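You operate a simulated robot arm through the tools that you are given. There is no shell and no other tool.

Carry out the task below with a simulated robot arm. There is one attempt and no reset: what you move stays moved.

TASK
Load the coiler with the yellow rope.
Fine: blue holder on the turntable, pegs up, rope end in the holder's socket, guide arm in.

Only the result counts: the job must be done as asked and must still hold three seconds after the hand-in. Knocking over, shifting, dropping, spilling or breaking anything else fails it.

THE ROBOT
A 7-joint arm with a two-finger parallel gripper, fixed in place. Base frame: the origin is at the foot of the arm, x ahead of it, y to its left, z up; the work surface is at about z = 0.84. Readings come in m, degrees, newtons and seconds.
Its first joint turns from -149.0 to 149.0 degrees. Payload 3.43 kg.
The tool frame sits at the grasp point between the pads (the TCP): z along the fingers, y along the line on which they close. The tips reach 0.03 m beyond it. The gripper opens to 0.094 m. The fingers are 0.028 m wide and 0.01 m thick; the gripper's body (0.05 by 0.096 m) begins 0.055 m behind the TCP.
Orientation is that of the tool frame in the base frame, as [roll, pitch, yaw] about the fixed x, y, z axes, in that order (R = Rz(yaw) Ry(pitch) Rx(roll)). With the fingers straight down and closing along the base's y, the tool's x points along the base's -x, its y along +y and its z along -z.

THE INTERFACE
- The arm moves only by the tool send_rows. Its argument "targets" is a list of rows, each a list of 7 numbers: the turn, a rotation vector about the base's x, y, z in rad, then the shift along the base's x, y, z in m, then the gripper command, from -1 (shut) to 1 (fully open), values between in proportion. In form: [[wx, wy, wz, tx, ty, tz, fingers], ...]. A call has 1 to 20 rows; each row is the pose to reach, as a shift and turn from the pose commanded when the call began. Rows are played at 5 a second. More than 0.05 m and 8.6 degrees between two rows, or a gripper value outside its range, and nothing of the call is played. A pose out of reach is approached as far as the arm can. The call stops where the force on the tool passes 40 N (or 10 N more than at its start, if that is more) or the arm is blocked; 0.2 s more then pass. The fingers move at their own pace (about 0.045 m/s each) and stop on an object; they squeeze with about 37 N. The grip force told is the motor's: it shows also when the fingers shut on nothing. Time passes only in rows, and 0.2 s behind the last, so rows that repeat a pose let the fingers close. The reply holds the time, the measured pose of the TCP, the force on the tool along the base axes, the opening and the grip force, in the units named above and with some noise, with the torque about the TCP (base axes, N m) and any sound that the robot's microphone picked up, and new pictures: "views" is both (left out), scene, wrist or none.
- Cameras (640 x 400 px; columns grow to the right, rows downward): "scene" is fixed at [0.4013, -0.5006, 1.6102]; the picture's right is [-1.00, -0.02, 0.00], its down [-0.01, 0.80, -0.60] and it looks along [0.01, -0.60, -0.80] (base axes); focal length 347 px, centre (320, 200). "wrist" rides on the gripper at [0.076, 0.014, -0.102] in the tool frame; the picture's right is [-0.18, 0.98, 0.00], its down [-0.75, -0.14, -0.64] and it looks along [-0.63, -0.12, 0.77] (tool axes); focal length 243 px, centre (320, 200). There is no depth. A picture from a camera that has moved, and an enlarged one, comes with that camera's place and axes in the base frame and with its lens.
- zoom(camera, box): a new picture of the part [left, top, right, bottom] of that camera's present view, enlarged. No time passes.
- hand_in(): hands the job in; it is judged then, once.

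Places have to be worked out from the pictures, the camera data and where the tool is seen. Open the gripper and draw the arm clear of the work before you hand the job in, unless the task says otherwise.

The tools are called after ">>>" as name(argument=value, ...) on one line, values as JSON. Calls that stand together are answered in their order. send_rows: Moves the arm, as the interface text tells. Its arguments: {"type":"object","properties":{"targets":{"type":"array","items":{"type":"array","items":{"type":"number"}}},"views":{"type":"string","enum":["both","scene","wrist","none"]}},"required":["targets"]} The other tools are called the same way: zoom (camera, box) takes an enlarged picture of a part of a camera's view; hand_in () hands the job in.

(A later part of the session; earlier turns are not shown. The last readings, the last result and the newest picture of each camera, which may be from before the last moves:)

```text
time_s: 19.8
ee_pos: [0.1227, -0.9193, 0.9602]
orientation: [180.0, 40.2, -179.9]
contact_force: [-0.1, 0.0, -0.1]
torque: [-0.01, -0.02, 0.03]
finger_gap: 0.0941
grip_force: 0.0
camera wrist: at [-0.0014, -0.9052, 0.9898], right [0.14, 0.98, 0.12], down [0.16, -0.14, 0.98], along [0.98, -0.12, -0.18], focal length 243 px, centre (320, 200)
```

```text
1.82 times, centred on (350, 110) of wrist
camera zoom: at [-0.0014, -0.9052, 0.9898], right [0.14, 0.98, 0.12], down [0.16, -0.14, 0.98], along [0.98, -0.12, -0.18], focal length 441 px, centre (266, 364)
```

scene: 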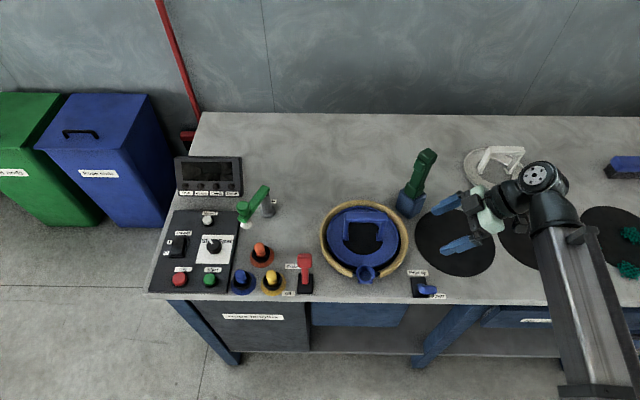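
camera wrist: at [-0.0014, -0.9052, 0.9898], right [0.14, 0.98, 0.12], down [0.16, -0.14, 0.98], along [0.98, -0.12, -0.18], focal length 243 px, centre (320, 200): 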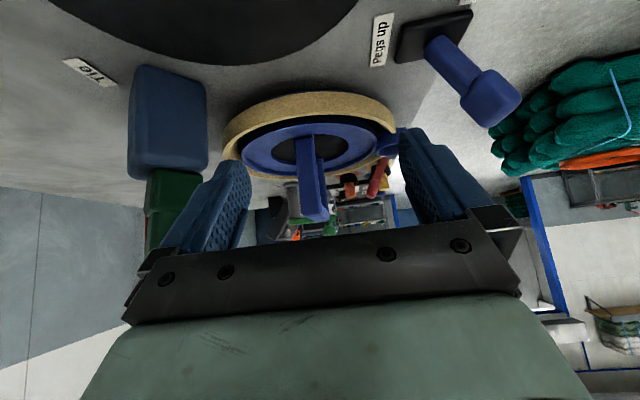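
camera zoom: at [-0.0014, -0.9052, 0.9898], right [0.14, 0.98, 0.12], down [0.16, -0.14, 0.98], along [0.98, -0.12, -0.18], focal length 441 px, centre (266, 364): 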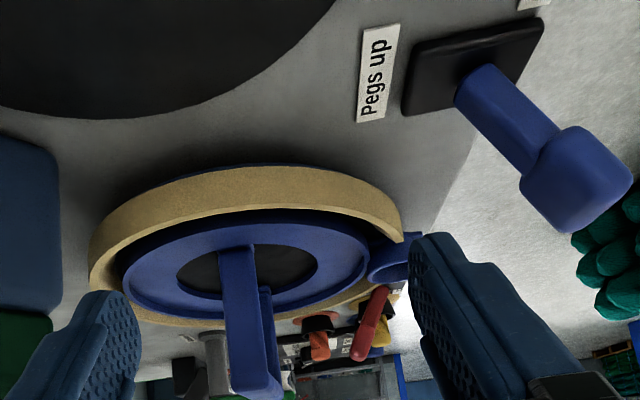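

The ring lies inside the rim, down on the raised turntable floor (rim top ≈0.873, floor ≈0.858), so it's seated. The peg lever pivots at about (0.174,-0.825) with its head at about (0.174,-0.797,0.905), leaning toward "down". I'll bring the closed fingers to the front of the lever head.

>>> send_rows(targets=[[0, 0.1, 0, 0, 0.02, 0.03, 1], [0, 0.2, 0, 0, 0.04, 0.06, 1], [0, 0.3, 0, 0, 0.06, 0.07, 1], [0, 0.4, 0, 0.01, 0.08, 0.07, 1], [0, 0.5, 0, 0.02, 0.11, 0.07, 0.5], [0, 0.6, 0, 0.035, 0.14, 0.06, -0.5], [0, 0.7, 0, 0.051, 0.165, 0.04, -1], [0, 0.7, 0, 0.051, 0.173, 0.02, -1], [0, 0.7, 0, 0.051, 0.173, 0.02, -1], [0, 0.7, 0, 0.051, 0.173, 0.02, -1]])

>>> zoom(camera="wrist", box=[140, 0, 500, 240])

>>> zoom(camera="scene", box=[340, 200, 500, 320])

```text
time_s: 22.0
ee_pos: [0.1759, -0.7454, 0.9814]
orientation: [180.0, 0.0, -180.0]
contact_force: [0.6, -0.4, 0.5]
torque: [0.02, -0.01, -0.04]
finger_gap: 0.0
grip_force: 24.0
camera wrist: at [0.1002, -0.7322, 1.0836], right [0.18, 0.98, 0.0], down [0.75, -0.14, 0.64], along [0.63, -0.12, -0.77], focal length 243 px, centre (320, 200)
```

scene: 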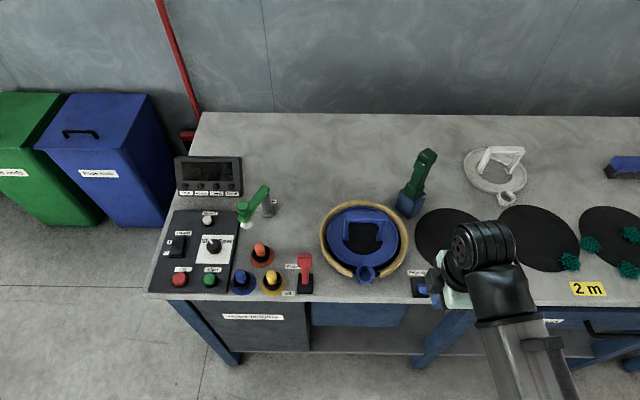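
wrist: 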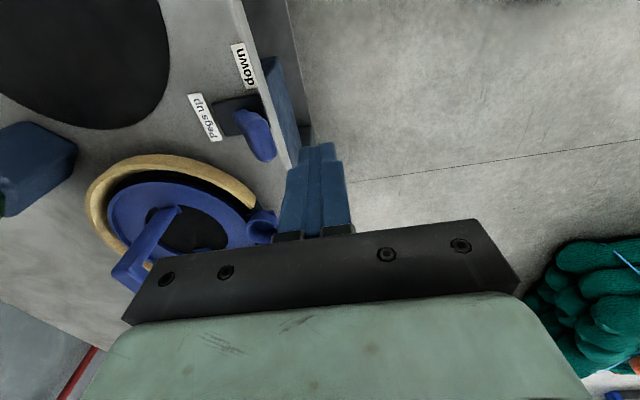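

```text
1.67 times, centred on (320, 120) of wrist
camera zoom: at [0.1002, -0.7322, 1.0836], right [0.18, 0.98, 0.0], down [0.75, -0.14, 0.64], along [0.63, -0.12, -0.77], focal length 404 px, centre (320, 333)
```

zoom: 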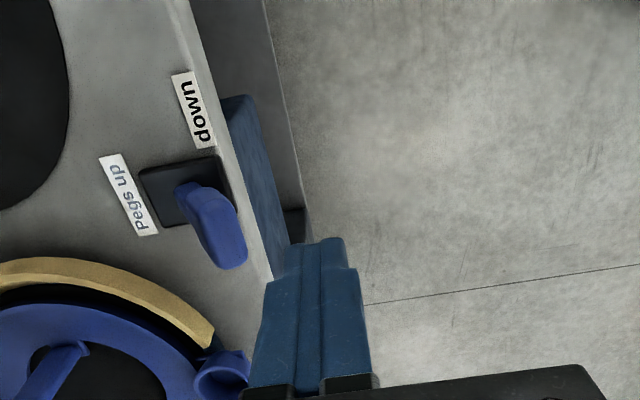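

```text
3.33 times, centred on (420, 260) of scene
camera zoom: at [0.4013, -0.5006, 1.6102], right [-1.0, -0.02, 0.0], down [-0.01, 0.8, -0.6], along [0.01, -0.6, -0.8], focal length 1157 px, centre (-13, 0)
```

zoom: 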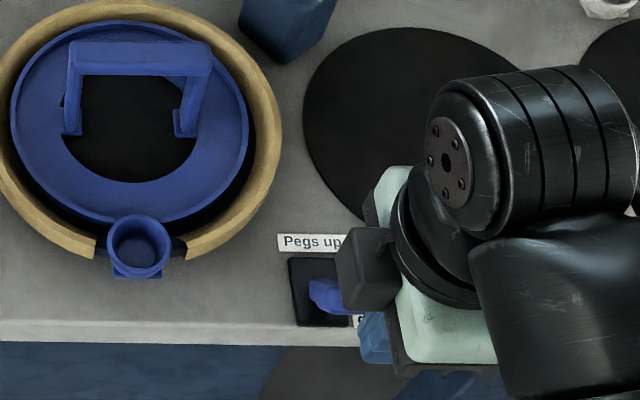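

The lever head is confirmed near (0.176,-0.79,0.91). I'll lower the closed fingers in front of it and push it toward -y ("Pegs up").

>>> send_rows(targets=[[0, 0, 0, 0, 0, -0.03, -1], [0, 0, 0, 0, 0, -0.064, -1], [0, 0, 0, 0, -0.012, -0.064, -1], [0, 0, 0, 0, -0.024, -0.064, -1], [0, 0, 0, 0, -0.036, -0.064, -1], [0, 0, 0, 0, -0.048, -0.064, -1], [0, 0, 0, 0, -0.06, -0.064, -1], [0, 0, 0, 0, -0.07, -0.064, -1], [0, 0, 0, 0, -0.08, -0.064, -1], [0, 0, 0, 0, -0.08, -0.064, -1]])

>>> zoom(camera="wrist", box=[140, 0, 500, 240])

>>> zoom(camera="scene", box=[300, 180, 460, 310])

```text
time_s: 23.3
ee_pos: [0.1769, -0.7794, 0.9199]
orientation: [179.8, 0.1, -179.9]
contact_force: [0.1, 10.6, 15.8]
torque: [-0.21, 0.04, 0.02]
finger_gap: 0.0
grip_force: 32.4
stopped in row 6: the force on the tool passed its limit at 48 N (the readings are from after the stop); the commanded pose is now the measured one
camera wrist: at [0.1005, -0.7653, 1.0233], right [0.18, 0.98, 0.0], down [0.75, -0.14, 0.64], along [0.63, -0.11, -0.77], focal length 243 px, centre (320, 200)
```

scene: 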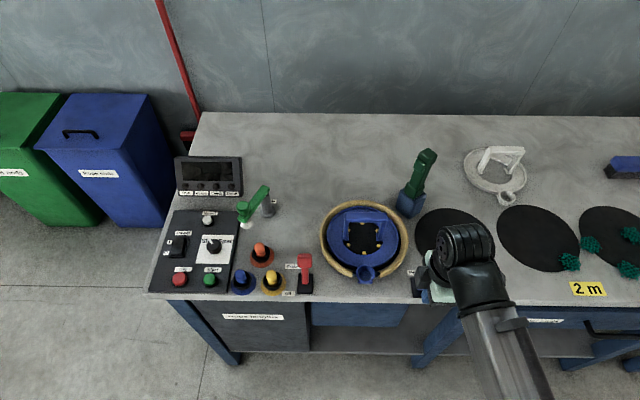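
wrist: 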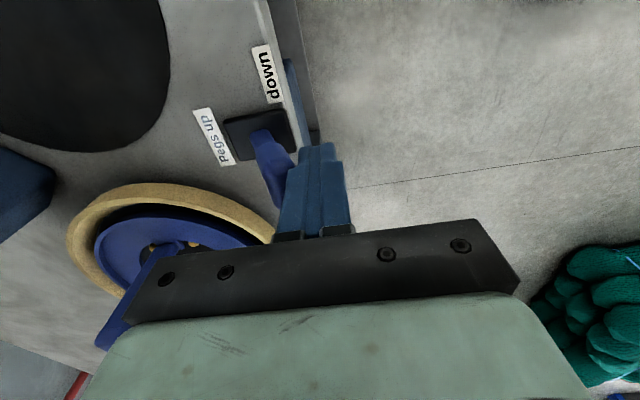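

```text
1.67 times, centred on (320, 120) of wrist
camera zoom: at [0.1005, -0.7653, 1.0233], right [0.18, 0.98, 0.0], down [0.75, -0.14, 0.64], along [0.63, -0.11, -0.77], focal length 404 px, centre (320, 333)
```

zoom: 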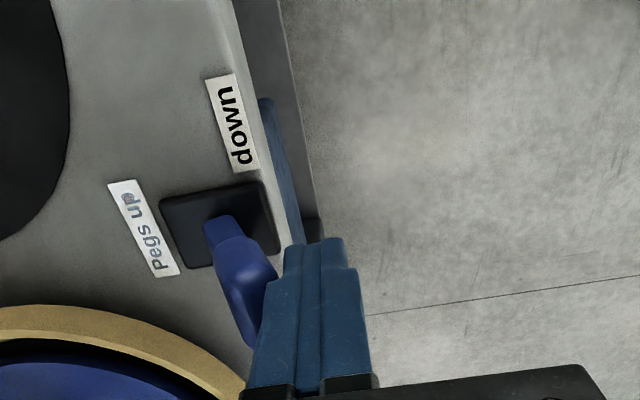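

```text
3.08 times, centred on (380, 245) of scene
camera zoom: at [0.4013, -0.5006, 1.6102], right [-1.0, -0.02, 0.0], down [-0.01, 0.8, -0.6], along [0.01, -0.6, -0.8], focal length 1068 px, centre (135, 62)
```

zoom: 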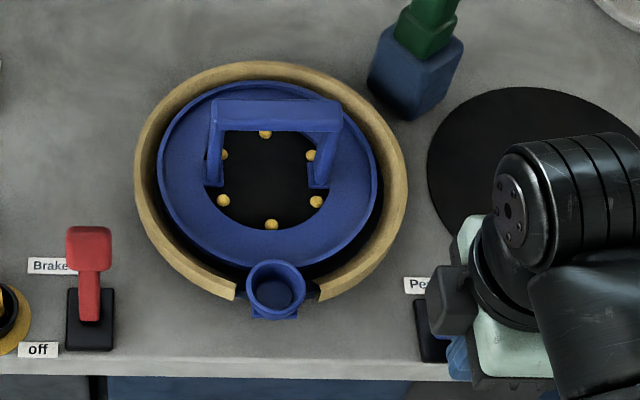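

Gold pegs are already rising inside the holder's hole. The push tripped on force halfway, so I'll continue more slowly.

>>> send_rows(targets=[[0, 0, 0, 0, -0.004, 0, -1], [0, 0, 0, 0, -0.008, 0, -1], [0, 0, 0, 0, -0.012, 0, -1], [0, 0, 0, 0, -0.016, 0, -1], [0, 0, 0, 0, -0.02, 0, -1], [0, 0, 0, 0, -0.024, 0, -1], [0, 0, 0, 0, -0.028, 0, -1], [0, 0, 0, 0, -0.032, 0, -1], [0, 0, 0, 0, -0.036, 0, -1], [0, 0, 0, 0, -0.04, 0, -1], [0, 0, 0, 0, -0.044, 0, -1], [0, 0, 0, 0, -0.048, 0, -1], [0, 0, 0, 0, -0.052, 0, -1]])

>>> zoom(camera="wrist", box=[140, 0, 500, 240])

>>> zoom(camera="scene", box=[300, 180, 460, 310])

```text
time_s: 23.7
ee_pos: [0.1772, -0.7827, 0.9212]
orientation: [179.8, 0.1, 180.0]
contact_force: [-0.6, 8.6, 14.4]
torque: [-0.16, 0.03, -0.01]
finger_gap: 0.0
grip_force: 32.6
stopped in row 2: the force on the tool passed its limit at 43 N (the readings are from after the stop); the commanded pose is now the measured one
camera wrist: at [0.1005, -0.7689, 1.0248], right [0.18, 0.98, 0.0], down [0.75, -0.14, 0.64], along [0.63, -0.11, -0.77], focal length 243 px, centre (320, 200)
```

scene: 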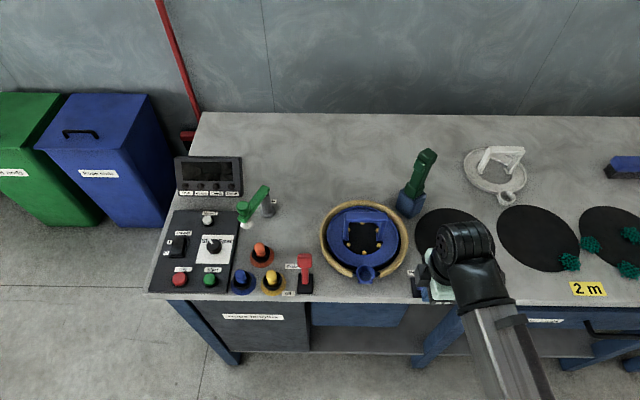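
wrist: 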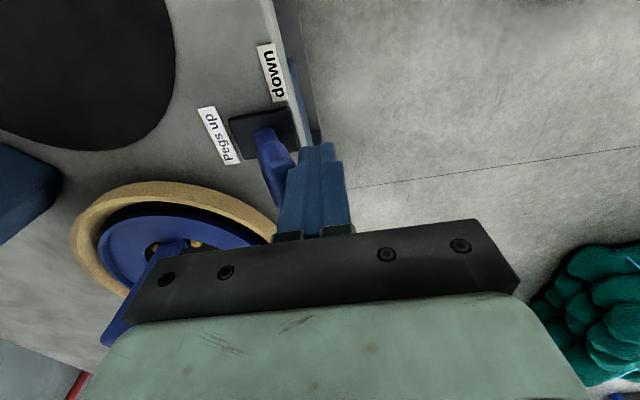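

```text
1.67 times, centred on (320, 120) of wrist
camera zoom: at [0.1005, -0.7689, 1.0248], right [0.18, 0.98, 0.0], down [0.75, -0.14, 0.64], along [0.63, -0.11, -0.77], focal length 404 px, centre (320, 333)
```

zoom: 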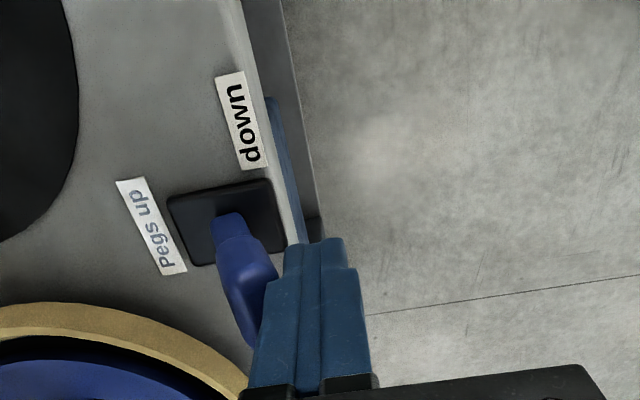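

```text
3.08 times, centred on (380, 245) of scene
camera zoom: at [0.4013, -0.5006, 1.6102], right [-1.0, -0.02, 0.0], down [-0.01, 0.8, -0.6], along [0.01, -0.6, -0.8], focal length 1068 px, centre (135, 62)
```

zoom: 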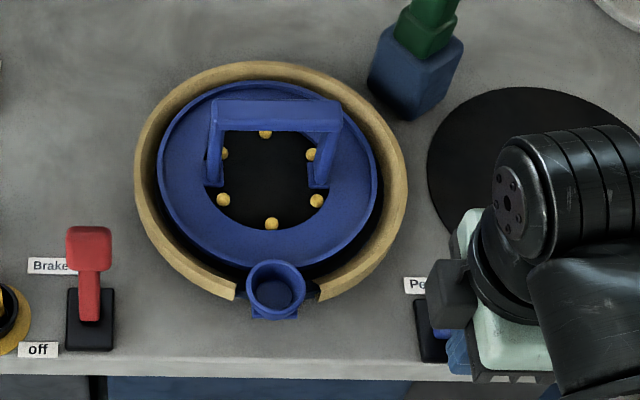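

The lever only moves a few mm per push. I'll look closely at how the pegs sit relative to the ring's hole, in case they rub the holder.

>>> zoom(camera="scene", box=[330, 205, 400, 255])

>>> zoom(camera="wrist", box=[60, 160, 320, 350])

>>> zoom(camera="wrist", box=[200, 60, 380, 250])

```text
8.00 times, centred on (365, 230) of scene
camera zoom: at [0.4013, -0.5006, 1.6102], right [-1.0, -0.02, 0.0], down [-0.01, 0.8, -0.6], along [0.01, -0.6, -0.8], focal length 2777 px, centre (-40, -40)
```

zoom: 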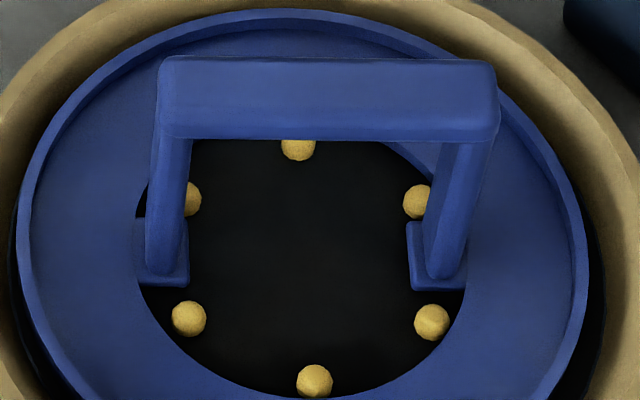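

```text
2.11 times, centred on (190, 255) of wrist
camera zoom: at [0.1005, -0.7689, 1.0248], right [0.18, 0.98, 0.0], down [0.75, -0.14, 0.64], along [0.63, -0.11, -0.77], focal length 511 px, centre (594, 84)
```

zoom: 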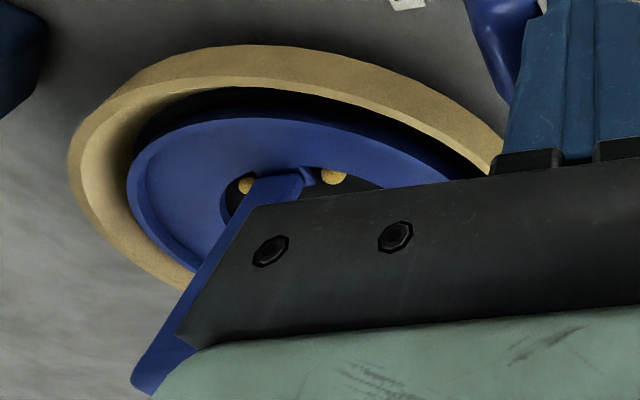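

```text
2.11 times, centred on (290, 155) of wrist
camera zoom: at [0.1005, -0.7689, 1.0248], right [0.18, 0.98, 0.0], down [0.75, -0.14, 0.64], along [0.63, -0.11, -0.77], focal length 511 px, centre (383, 295)
```

zoom: 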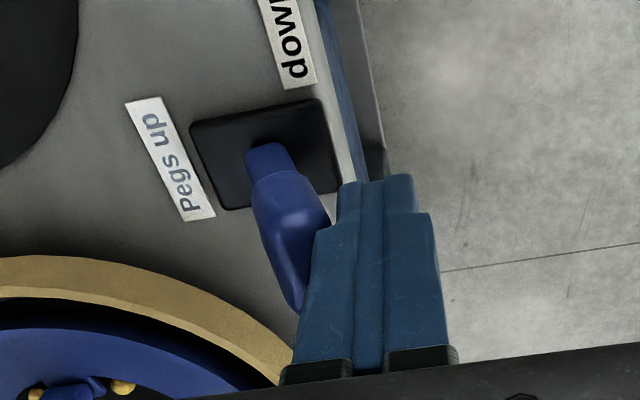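

The pegs clear the hole. The readings show mostly upward force on the tool, so my fingertips are pressing on top of the lever head rather than its front face. I'll back off, go lower, and push again.

>>> send_rows(targets=[[0, 0, 0, 0, 0.015, 0.005, -1], [0, 0, 0, 0, 0.035, 0.005, -1], [0, 0, 0, 0, 0.05, 0, -1], [0, 0, 0, 0, 0.05, 0, -1]])

>>> zoom(camera="wrist", box=[140, 0, 500, 240])

>>> zoom(camera="scene", box=[360, 220, 480, 310])

```text
time_s: 24.7
ee_pos: [0.1775, -0.7344, 0.9203]
orientation: [179.7, 0.1, -179.9]
contact_force: [-1.0, 0.3, 0.0]
torque: [-0.02, 0.02, 0.0]
finger_gap: 0.0
grip_force: 32.8
camera wrist: at [0.1008, -0.7209, 1.0232], right [0.18, 0.98, 0.0], down [0.75, -0.14, 0.64], along [0.63, -0.11, -0.77], focal length 243 px, centre (320, 200)
```

scene: 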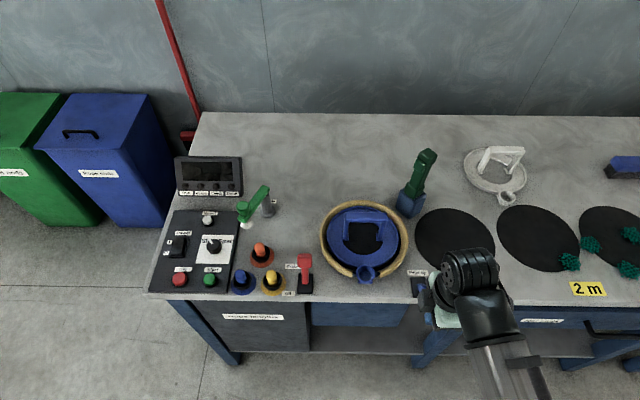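
wrist: 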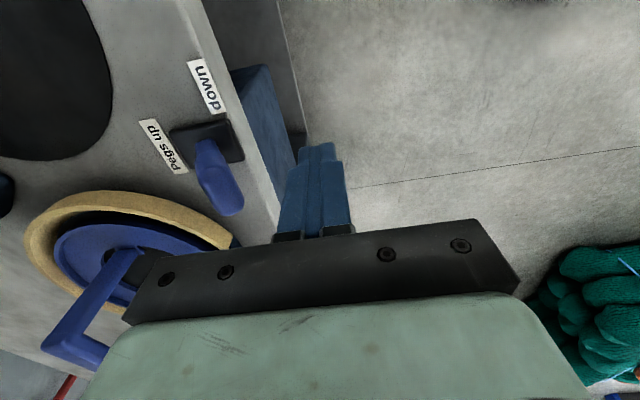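

```text
1.67 times, centred on (320, 120) of wrist
camera zoom: at [0.1008, -0.7209, 1.0232], right [0.18, 0.98, 0.0], down [0.75, -0.14, 0.64], along [0.63, -0.11, -0.77], focal length 404 px, centre (320, 333)
```

zoom: 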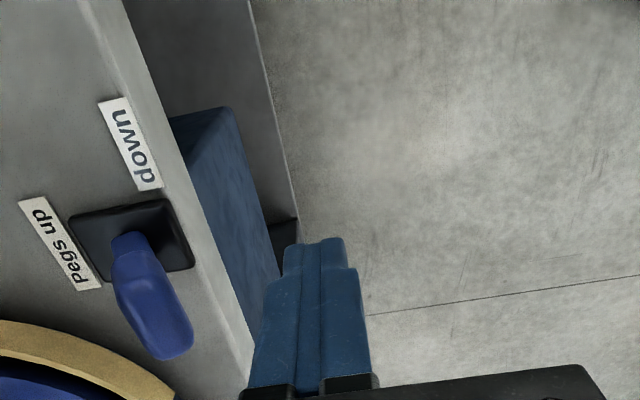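

```text
4.44 times, centred on (420, 265) of scene
camera zoom: at [0.4013, -0.5006, 1.6102], right [-1.0, -0.02, 0.0], down [-0.01, 0.8, -0.6], along [0.01, -0.6, -0.8], focal length 1543 px, centre (-124, -89)
```

zoom: 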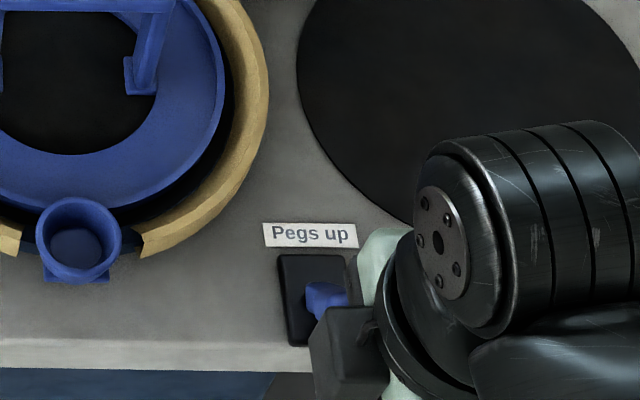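

The lever sprang back to "down", so it's over-centre sprung and has to be pushed past the middle. Its head top swings on a ~0.095 m arc about (y≈-0.83, z≈0.845), so I'll push along that arc to avoid rubbing.

>>> send_rows(targets=[[0, 0, 0, -0.001, -0.02, 0, -1], [0, 0, 0, -0.001, -0.03, 0, -1], [0, 0, 0, -0.001, -0.036, 0.002, -1], [0, 0, 0, -0.001, -0.041, 0.005, -1], [0, 0, 0, -0.001, -0.0468, 0.008, -1], [0, 0, 0, -0.001, -0.0518, 0.0105, -1], [0, 0, 0, -0.001, -0.0568, 0.0125, -1], [0, 0, 0, -0.001, -0.0618, 0.014, -1], [0, 0, 0, -0.001, -0.0668, 0.015, -1], [0, 0, 0, -0.001, -0.0718, 0.016, -1], [0, 0, 0, -0.001, -0.0768, 0.0165, -1], [0, 0, 0, -0.001, -0.0818, 0.017, -1], [0, 0, 0, -0.001, -0.0868, 0.017, -1], [0, 0, 0, -0.001, -0.0918, 0.0165, -1], [0, 0, 0, -0.001, -0.0968, 0.016, -1], [0, 0, 0, -0.001, -0.1018, 0.015, -1], [0, 0, 0, -0.001, -0.1068, 0.014, -1]])

>>> zoom(camera="wrist", box=[140, 0, 500, 240])

>>> zoom(camera="scene", box=[300, 180, 460, 310])

```text
time_s: 28.3
ee_pos: [0.1764, -0.8379, 0.9343]
orientation: [179.4, 0.1, -179.9]
contact_force: [1.1, 23.0, 4.4]
torque: [0.66, 0.01, -0.03]
finger_gap: 0.0
grip_force: 33.0
camera wrist: at [0.1001, -0.8249, 1.038], right [0.18, 0.98, 0.01], down [0.75, -0.15, 0.64], along [0.63, -0.11, -0.77], focal length 243 px, centre (320, 200)
```

scene: 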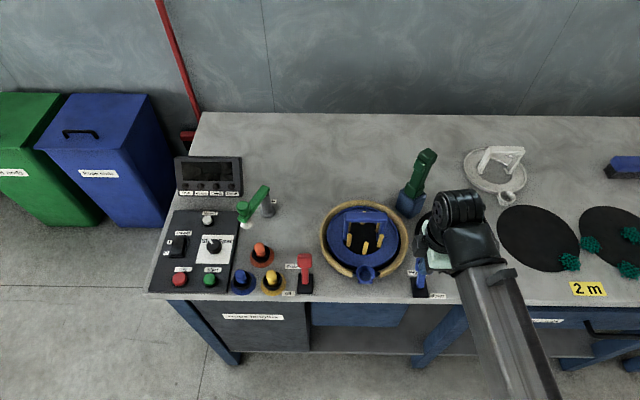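
wrist: 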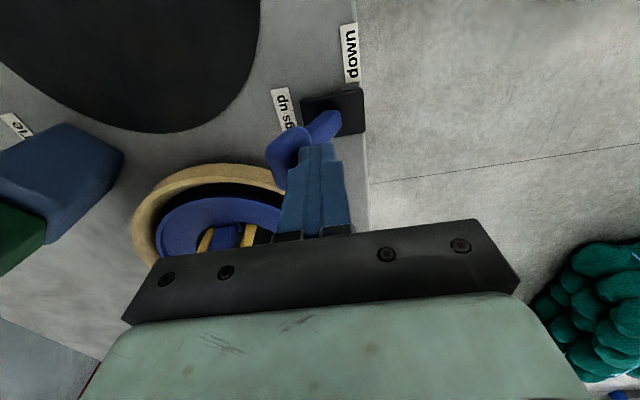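

```text
1.67 times, centred on (320, 120) of wrist
camera zoom: at [0.1001, -0.8249, 1.038], right [0.18, 0.98, 0.01], down [0.75, -0.15, 0.64], along [0.63, -0.11, -0.77], focal length 404 px, centre (320, 333)
```

zoom: 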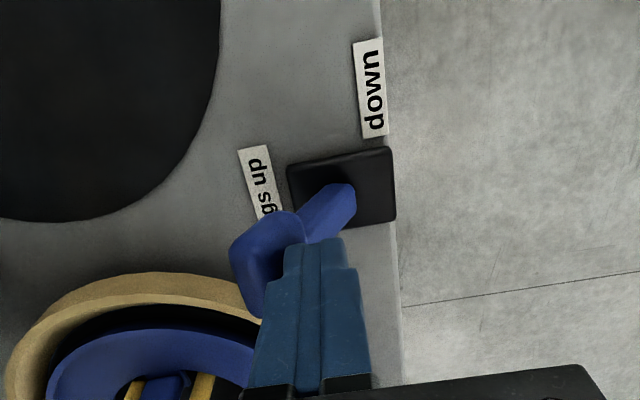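

```text
3.08 times, centred on (380, 245) of scene
camera zoom: at [0.4013, -0.5006, 1.6102], right [-1.0, -0.02, 0.0], down [-0.01, 0.8, -0.6], along [0.01, -0.6, -0.8], focal length 1068 px, centre (135, 62)
```

zoom: 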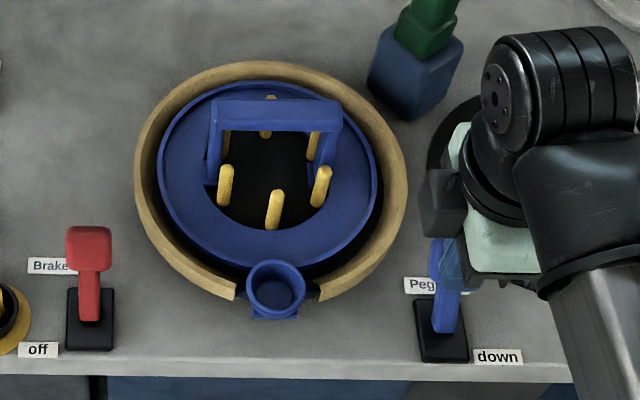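

The pegs are now fully up and the lever leans to "Pegs up" against its stop. I'll back off forward and rise to check it stays.

>>> send_rows(targets=[[0, 0, 0, 0, 0.03, 0, -1], [0, 0, 0, 0, 0.06, 0.02, -1], [0, 0, 0, 0, 0.08, 0.06, -1], [0, 0, 0, 0, 0.08, 0.1, -1], [0, 0, 0, 0.01, 0.08, 0.13, 0], [0, 0, 0, 0.05, 0.07, 0.13, 1], [0, 0, 0, 0.09, 0.05, 0.13, 1], [0, 0, 0, 0.13, 0.03, 0.13, 1], [0, 0, 0, 0.17, 0.015, 0.13, 1], [0, 0, 0, 0.2, 0.005, 0.13, 1], [0, 0, 0, 0.2, 0.005, 0.13, 1]])

>>> zoom(camera="wrist", box=[200, 0, 440, 240])

>>> zoom(camera="scene", box=[300, 180, 460, 310])

>>> zoom(camera="scene", box=[220, 220, 320, 300])

```text
time_s: 30.7
ee_pos: [0.374, -0.8353, 1.0635]
orientation: [179.7, 0.1, -180.0]
contact_force: [0.5, -0.3, 1.5]
torque: [0.05, 0.03, -0.03]
finger_gap: 0.094
grip_force: 0.1
camera wrist: at [0.2979, -0.8229, 1.1656], right [0.18, 0.98, 0.0], down [0.75, -0.14, 0.64], along [0.63, -0.11, -0.77], focal length 243 px, centre (320, 200)
```

scene: 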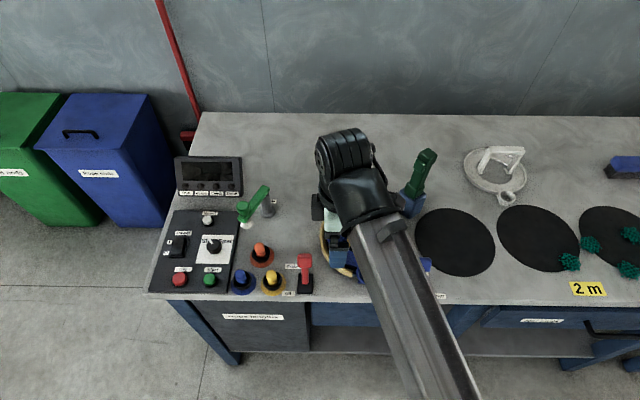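
wrist: 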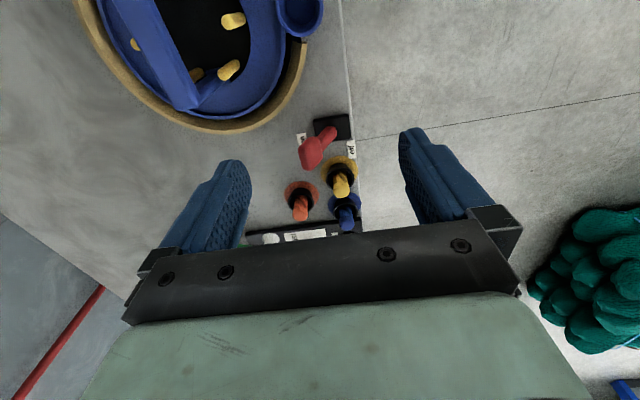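

```text
1.67 times, centred on (320, 120) of wrist
camera zoom: at [0.2979, -0.8229, 1.1656], right [0.18, 0.98, 0.0], down [0.75, -0.14, 0.64], along [0.63, -0.11, -0.77], focal length 404 px, centre (320, 333)
```

zoom: 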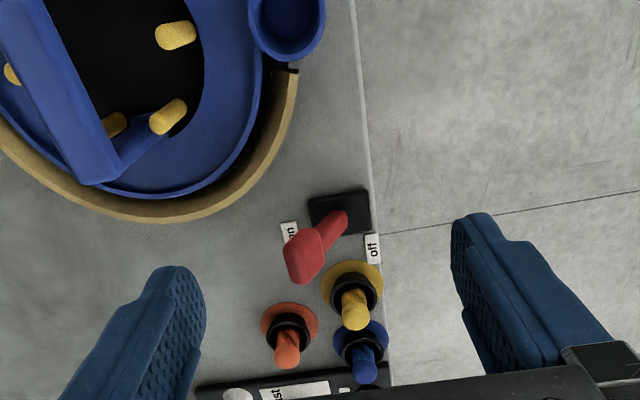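

```text
3.08 times, centred on (380, 245) of scene
camera zoom: at [0.4013, -0.5006, 1.6102], right [-1.0, -0.02, 0.0], down [-0.01, 0.8, -0.6], along [0.01, -0.6, -0.8], focal length 1068 px, centre (135, 62)
```

zoom: 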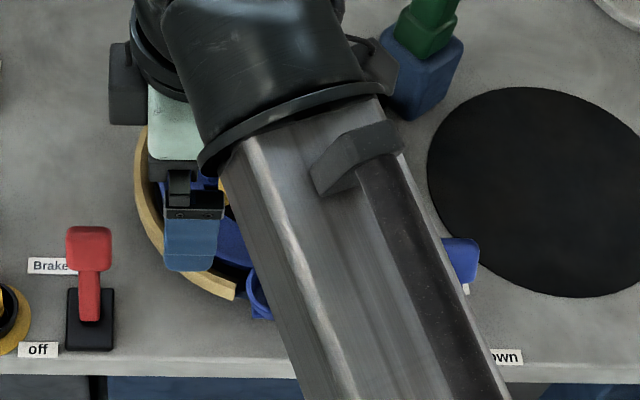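

```text
5.00 times, centred on (270, 260) of scene
camera zoom: at [0.4013, -0.5006, 1.6102], right [-1.0, -0.02, 0.0], down [-0.01, 0.8, -0.6], along [0.01, -0.6, -0.8], focal length 1736 px, centre (570, -100)
```

zoom: 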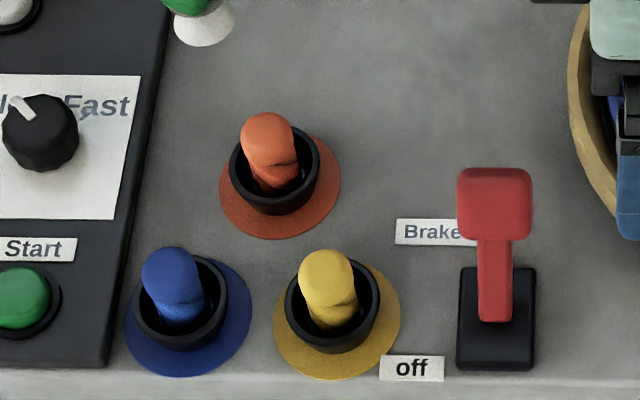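

The lever stays at "Pegs up". The yellow rope end stands at about (0.516,-0.831) with its top near z≈0.885. I'll move above it with a part-open gripper and check alignment.

>>> send_rows(targets=[[0, 0, 0, 0.035, 0.001, 0, 0.4], [0, 0, 0, 0.07, 0.002, 0, 0.4], [0, 0, 0, 0.105, 0.003, 0, 0.4], [0, 0, 0, 0.142, 0.004, 0, 0.4], [0, 0, 0, 0.142, 0.004, -0.03, 0.4], [0, 0, 0, 0.142, 0.004, -0.06, 0.4], [0, 0, 0, 0.142, 0.004, -0.09, 0.4], [0, 0, 0, 0.142, 0.004, -0.09, 0.4]])

>>> zoom(camera="wrist", box=[200, 40, 440, 240])

>>> zoom(camera="scene", box=[210, 180, 320, 300])

```text
time_s: 32.5
ee_pos: [0.5174, -0.8311, 0.9727]
orientation: [179.8, 0.0, -179.9]
contact_force: [0.4, -1.3, 0.9]
torque: [-0.01, -0.03, 0.01]
finger_gap: 0.0656
grip_force: 0.0
camera wrist: at [0.4421, -0.8177, 1.0748], right [0.18, 0.98, 0.0], down [0.75, -0.14, 0.64], along [0.63, -0.11, -0.77], focal length 243 px, centre (320, 200)
```

scene: 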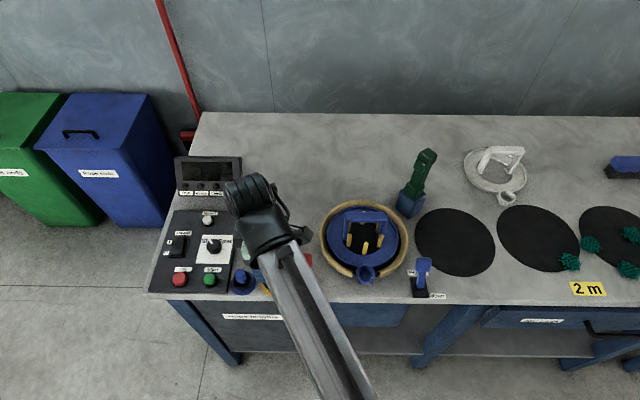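
wrist: 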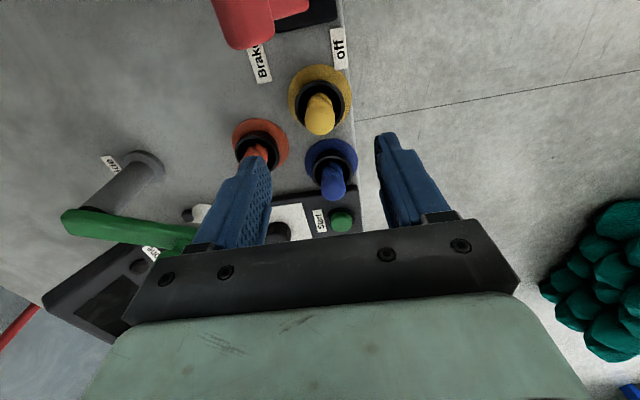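

```text
2.00 times, centred on (320, 140) of wrist
camera zoom: at [0.4421, -0.8177, 1.0748], right [0.18, 0.98, 0.0], down [0.75, -0.14, 0.64], along [0.63, -0.11, -0.77], focal length 485 px, centre (320, 320)
```

zoom: 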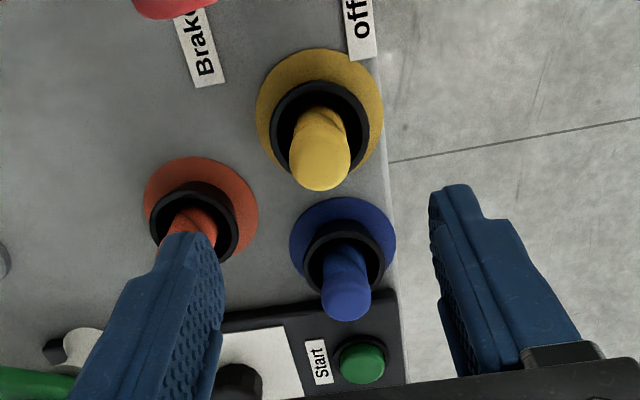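

```text
3.33 times, centred on (265, 240) of scene
camera zoom: at [0.4013, -0.5006, 1.6102], right [-1.0, -0.02, 0.0], down [-0.01, 0.8, -0.6], along [0.01, -0.6, -0.8], focal length 1157 px, centre (503, 67)
```

zoom: 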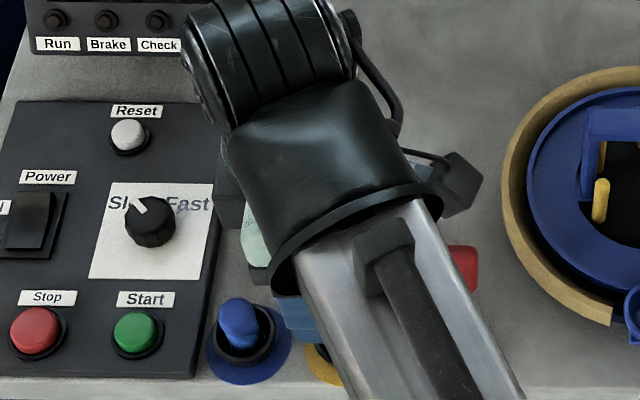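

The rope end is at about (0.515,-0.829), its collar top near 0.853 and cap top near 0.89. I'll descend so the tips stop just above the collar, then close.

>>> send_rows(targets=[[0, 0, 0, -0.002, 0.002, -0.03, 0.4], [0, 0, 0, -0.002, 0.002, -0.06, 0.4], [0, 0, 0, -0.002, 0.002, -0.083, 0.4], [0, 0, 0, -0.002, 0.002, -0.083, 0.4]])

>>> zoom(camera="wrist", box=[220, 80, 420, 240])

```text
time_s: 33.5
ee_pos: [0.5155, -0.8284, 0.8913]
orientation: [179.8, 0.1, -180.0]
contact_force: [-0.3, -0.3, -0.7]
torque: [0.03, -0.01, 0.04]
finger_gap: 0.0659
grip_force: 0.2
camera wrist: at [0.4395, -0.8157, 0.993], right [0.18, 0.98, 0.0], down [0.75, -0.14, 0.64], along [0.63, -0.11, -0.77], focal length 243 px, centre (320, 200)
```

scene: 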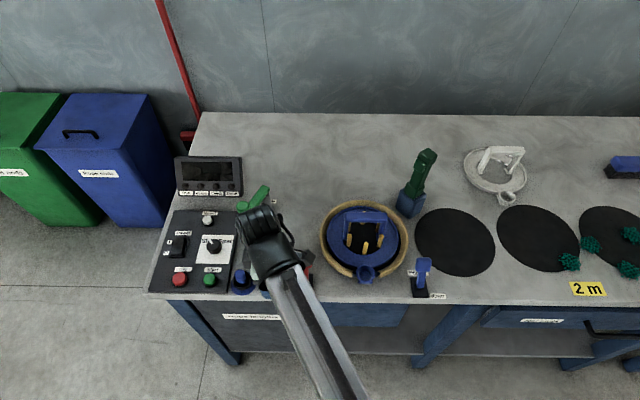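
wrist: 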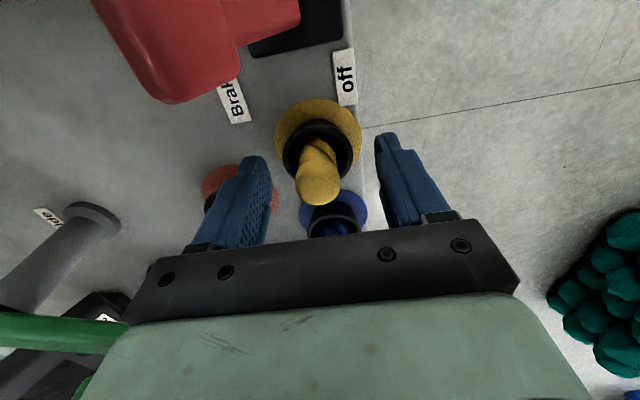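

```text
2.50 times, centred on (320, 160) of wrist
camera zoom: at [0.4395, -0.8157, 0.993], right [0.18, 0.98, 0.0], down [0.75, -0.14, 0.64], along [0.63, -0.11, -0.77], focal length 606 px, centre (320, 300)
```

zoom: 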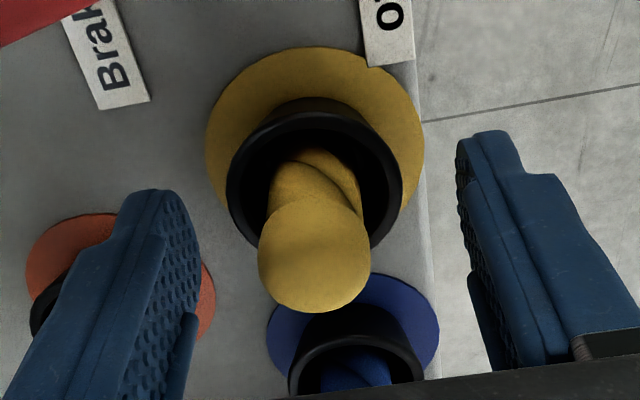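

The cap lies at the grasp point and the collar clears the tips. Closing on the rope end.

>>> send_rows(targets=[[0, 0, 0, 0, 0, 0, -0.2], [0, 0, 0, 0, 0, 0, -1], [0, 0, 0, 0, 0, 0, -1], [0, 0, 0, 0, 0, 0, -1], [0, 0, 0, 0, 0, 0, -1]])

>>> zoom(camera="wrist", box=[220, 80, 420, 240])

```text
time_s: 34.7
ee_pos: [0.5157, -0.8302, 0.8903]
orientation: [179.8, 0.1, 179.9]
contact_force: [0.4, -14.1, 0.0]
torque: [-0.68, -0.03, -0.02]
finger_gap: 0.0457
grip_force: 45.4
camera wrist: at [0.4395, -0.8167, 0.9929], right [0.18, 0.98, 0.0], down [0.75, -0.14, 0.64], along [0.63, -0.12, -0.77], focal length 243 px, centre (320, 200)
```

scene: 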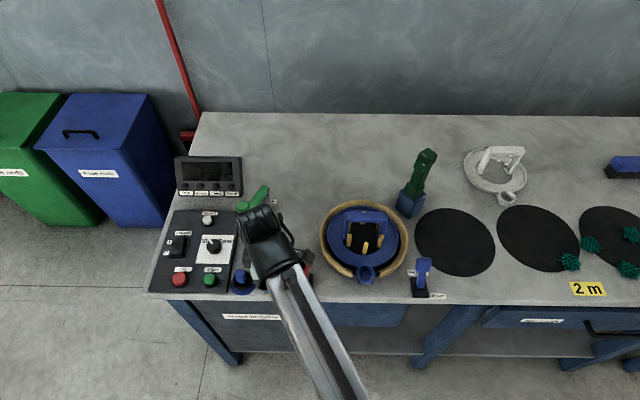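
wrist: 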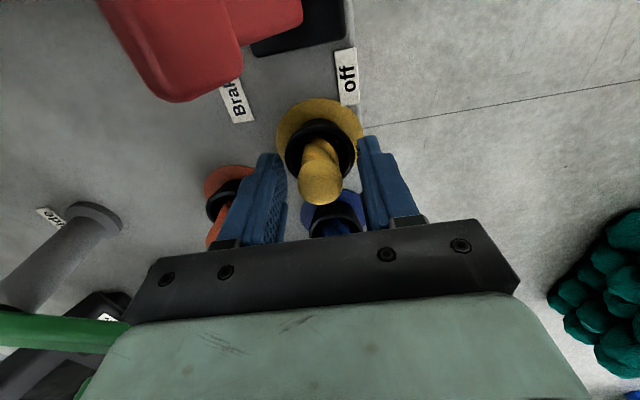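

```text
2.50 times, centred on (320, 160) of wrist
camera zoom: at [0.4395, -0.8167, 0.9929], right [0.18, 0.98, 0.0], down [0.75, -0.14, 0.64], along [0.63, -0.12, -0.77], focal length 606 px, centre (320, 300)
```

zoom: 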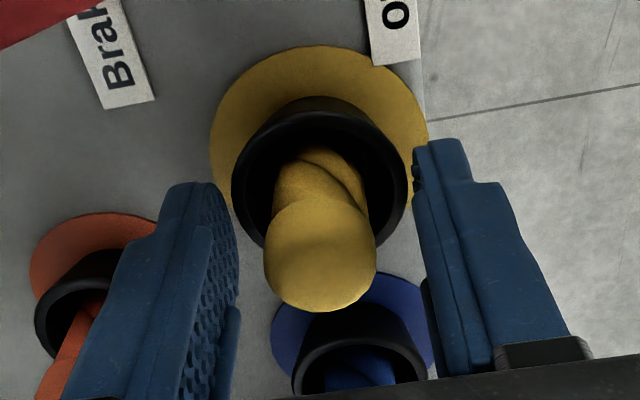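

The fingertips pinched the black collar (gap stuck at 0.046), so the collar is taller than I judged. Opening, raising about 12 mm, and looking again.

>>> send_rows(targets=[[0, 0, 0, 0, 0.001, 0, 0.2], [0, 0, 0, 0, 0.001, 0, 0.4], [0, 0, 0, 0, 0.001, 0.0, 0.4], [0, 0, 0, 0, 0.001, 0.013, 0.4], [0, 0, 0, 0, 0.001, 0.013, -0.2], [0, 0, 0, 0, 0.001, 0.013, -0.6], [0, 0, 0, 0, 0.001, 0.013, -1], [0, 0, 0, 0, 0.001, 0.013, -1], [0, 0, 0, 0, 0.001, 0.013, -1]])

>>> zoom(camera="wrist", box=[220, 80, 420, 240])

```text
time_s: 36.7
ee_pos: [0.515, -0.8286, 0.9051]
orientation: [179.9, 0.2, -180.0]
contact_force: [0.1, -5.4, 0.6]
torque: [-0.27, -0.01, 0.03]
finger_gap: 0.022
grip_force: 36.7
camera wrist: at [0.4392, -0.8148, 1.0069], right [0.18, 0.98, 0.0], down [0.75, -0.14, 0.64], along [0.63, -0.12, -0.77], focal length 243 px, centre (320, 200)
```

scene: 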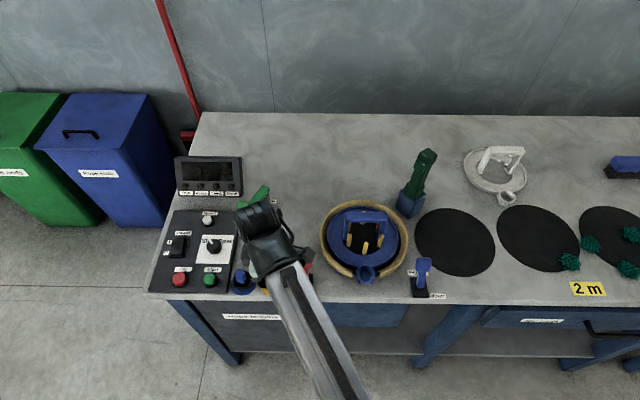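
wrist: 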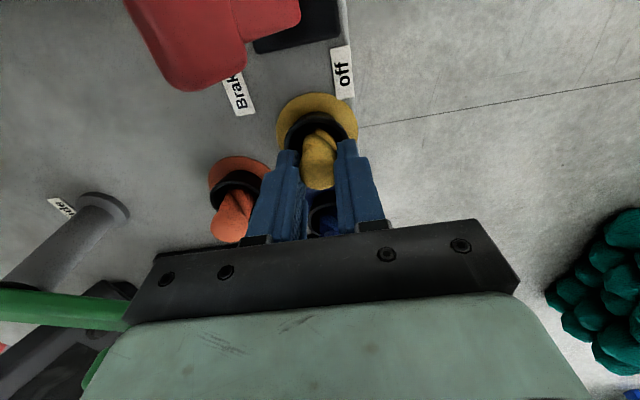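

```text
2.50 times, centred on (320, 160) of wrist
camera zoom: at [0.4392, -0.8148, 1.0069], right [0.18, 0.98, 0.0], down [0.75, -0.14, 0.64], along [0.63, -0.12, -0.77], focal length 606 px, centre (320, 300)
```

zoom: 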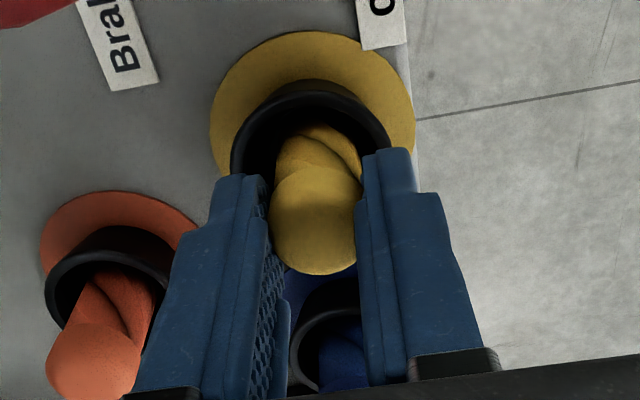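

Now the rope end is gripped (0.022 gap). Lifting slowly and checking that it comes along.

>>> send_rows(targets=[[0, 0, 0, 0, 0, 0.01, -1], [0, 0, 0, 0, 0, 0.02, -1], [0, 0, 0, 0, 0, 0.035, -1], [0, 0, 0, 0, 0, 0.05, -1], [0, 0, 0, 0, 0, 0.05, -1]])

>>> zoom(camera="wrist", box=[220, 80, 420, 240])

>>> zoom(camera="scene", box=[220, 200, 320, 300])

```text
time_s: 37.9
ee_pos: [0.5158, -0.8285, 0.9546]
orientation: [179.7, 0.0, 179.9]
contact_force: [-0.8, 0.0, -0.6]
torque: [-0.01, -0.01, 0.01]
finger_gap: 0.022
grip_force: 36.8
camera wrist: at [0.4405, -0.8158, 1.0563], right [0.18, 0.98, 0.0], down [0.75, -0.14, 0.64], along [0.63, -0.11, -0.77], focal length 243 px, centre (320, 200)
```

scene: 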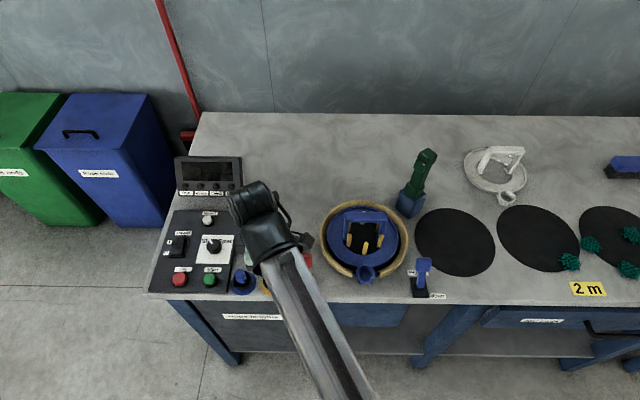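
wrist: 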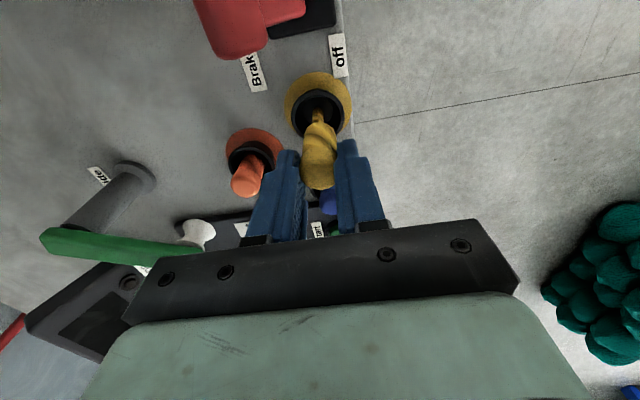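

```text
2.50 times, centred on (320, 160) of wrist
camera zoom: at [0.4405, -0.8158, 1.0563], right [0.18, 0.98, 0.0], down [0.75, -0.14, 0.64], along [0.63, -0.11, -0.77], focal length 606 px, centre (320, 300)
```

zoom: 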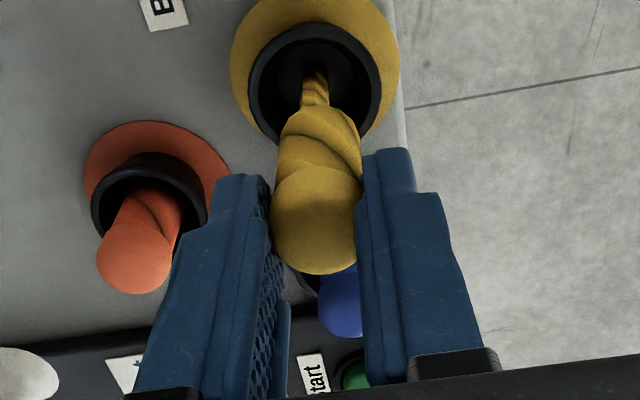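

```text
4.00 times, centred on (270, 250) of scene
camera zoom: at [0.4013, -0.5006, 1.6102], right [-1.0, -0.02, 0.0], down [-0.01, 0.8, -0.6], along [0.01, -0.6, -0.8], focal length 1389 px, centre (520, 0)
```

zoom: 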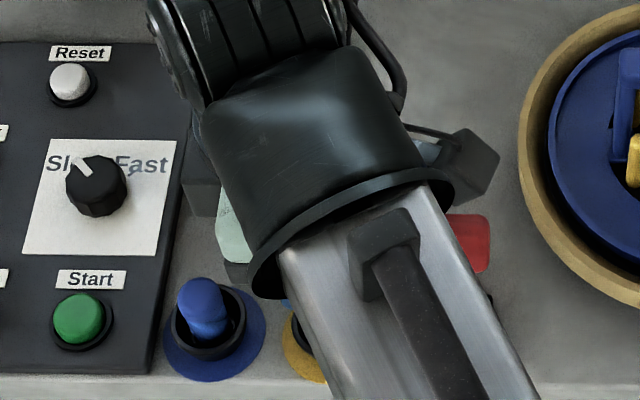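

The plug came out with a thinner rope trailing from its bottom. I'll carry it high around the front (+y) side of the brake lever to just above the socket near (0.302,-0.843).

>>> send_rows(targets=[[0, 0, 0, 0, 0.015, 0.035, -1], [0, 0, 0, 0, 0.035, 0.07, -1], [0, 0, 0, -0.02, 0.05, 0.085, -1], [0, 0, 0, -0.055, 0.055, 0.085, -1], [0, 0, 0, -0.09, 0.055, 0.085, -1], [0, 0, 0, -0.125, 0.05, 0.085, -1], [0, 0, 0, -0.16, 0.035, 0.085, -1], [0, 0, 0, -0.19, 0.015, 0.085, -1], [0, 0, 0, -0.21, 0.0, 0.085, -1], [0, 0, 0, -0.213, -0.012, 0.075, -1], [0, 0, 0, -0.213, -0.012, 0.075, -1]])

>>> zoom(camera="wrist", box=[220, 40, 420, 240])

>>> zoom(camera="scene", box=[240, 190, 400, 310])

```text
time_s: 40.3
ee_pos: [0.3054, -0.8401, 1.0322]
orientation: [179.6, 0.1, 180.0]
contact_force: [-0.3, 1.0, -0.5]
torque: [-0.01, -0.01, 0.0]
finger_gap: 0.0222
grip_force: 37.0
camera wrist: at [0.2289, -0.8274, 1.1344], right [0.18, 0.98, 0.0], down [0.75, -0.14, 0.64], along [0.63, -0.11, -0.77], focal length 243 px, centre (320, 200)
```

scene: 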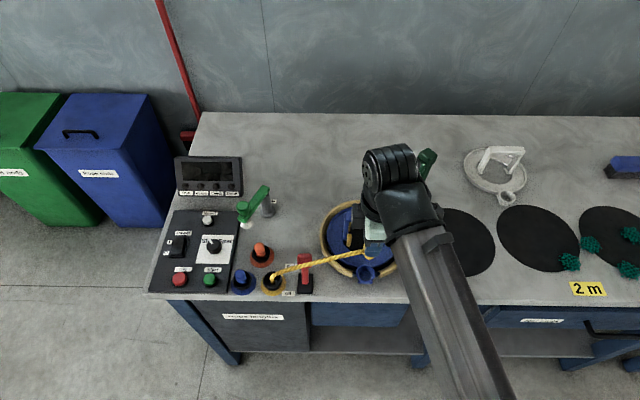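
wrist: 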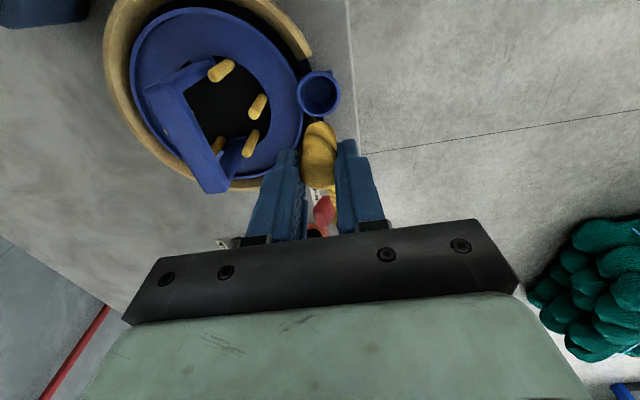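

```text
2.00 times, centred on (320, 140) of wrist
camera zoom: at [0.2289, -0.8274, 1.1344], right [0.18, 0.98, 0.0], down [0.75, -0.14, 0.64], along [0.63, -0.11, -0.77], focal length 485 px, centre (320, 320)
```

zoom: 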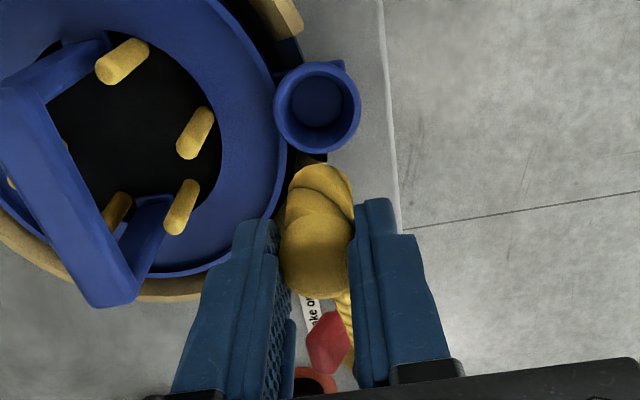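

```text
3.33 times, centred on (320, 250) of scene
camera zoom: at [0.4013, -0.5006, 1.6102], right [-1.0, -0.02, 0.0], down [-0.01, 0.8, -0.6], along [0.01, -0.6, -0.8], focal length 1157 px, centre (320, 33)
```

zoom: 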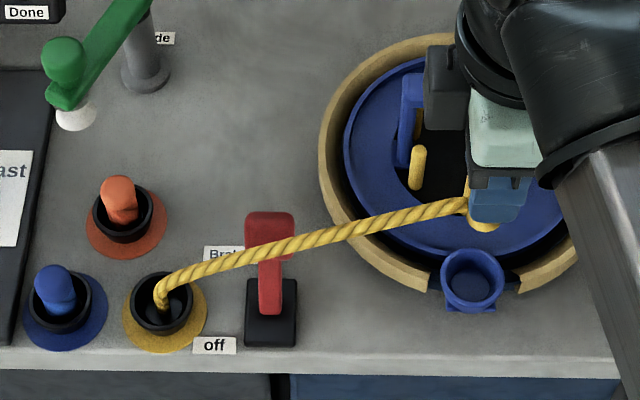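

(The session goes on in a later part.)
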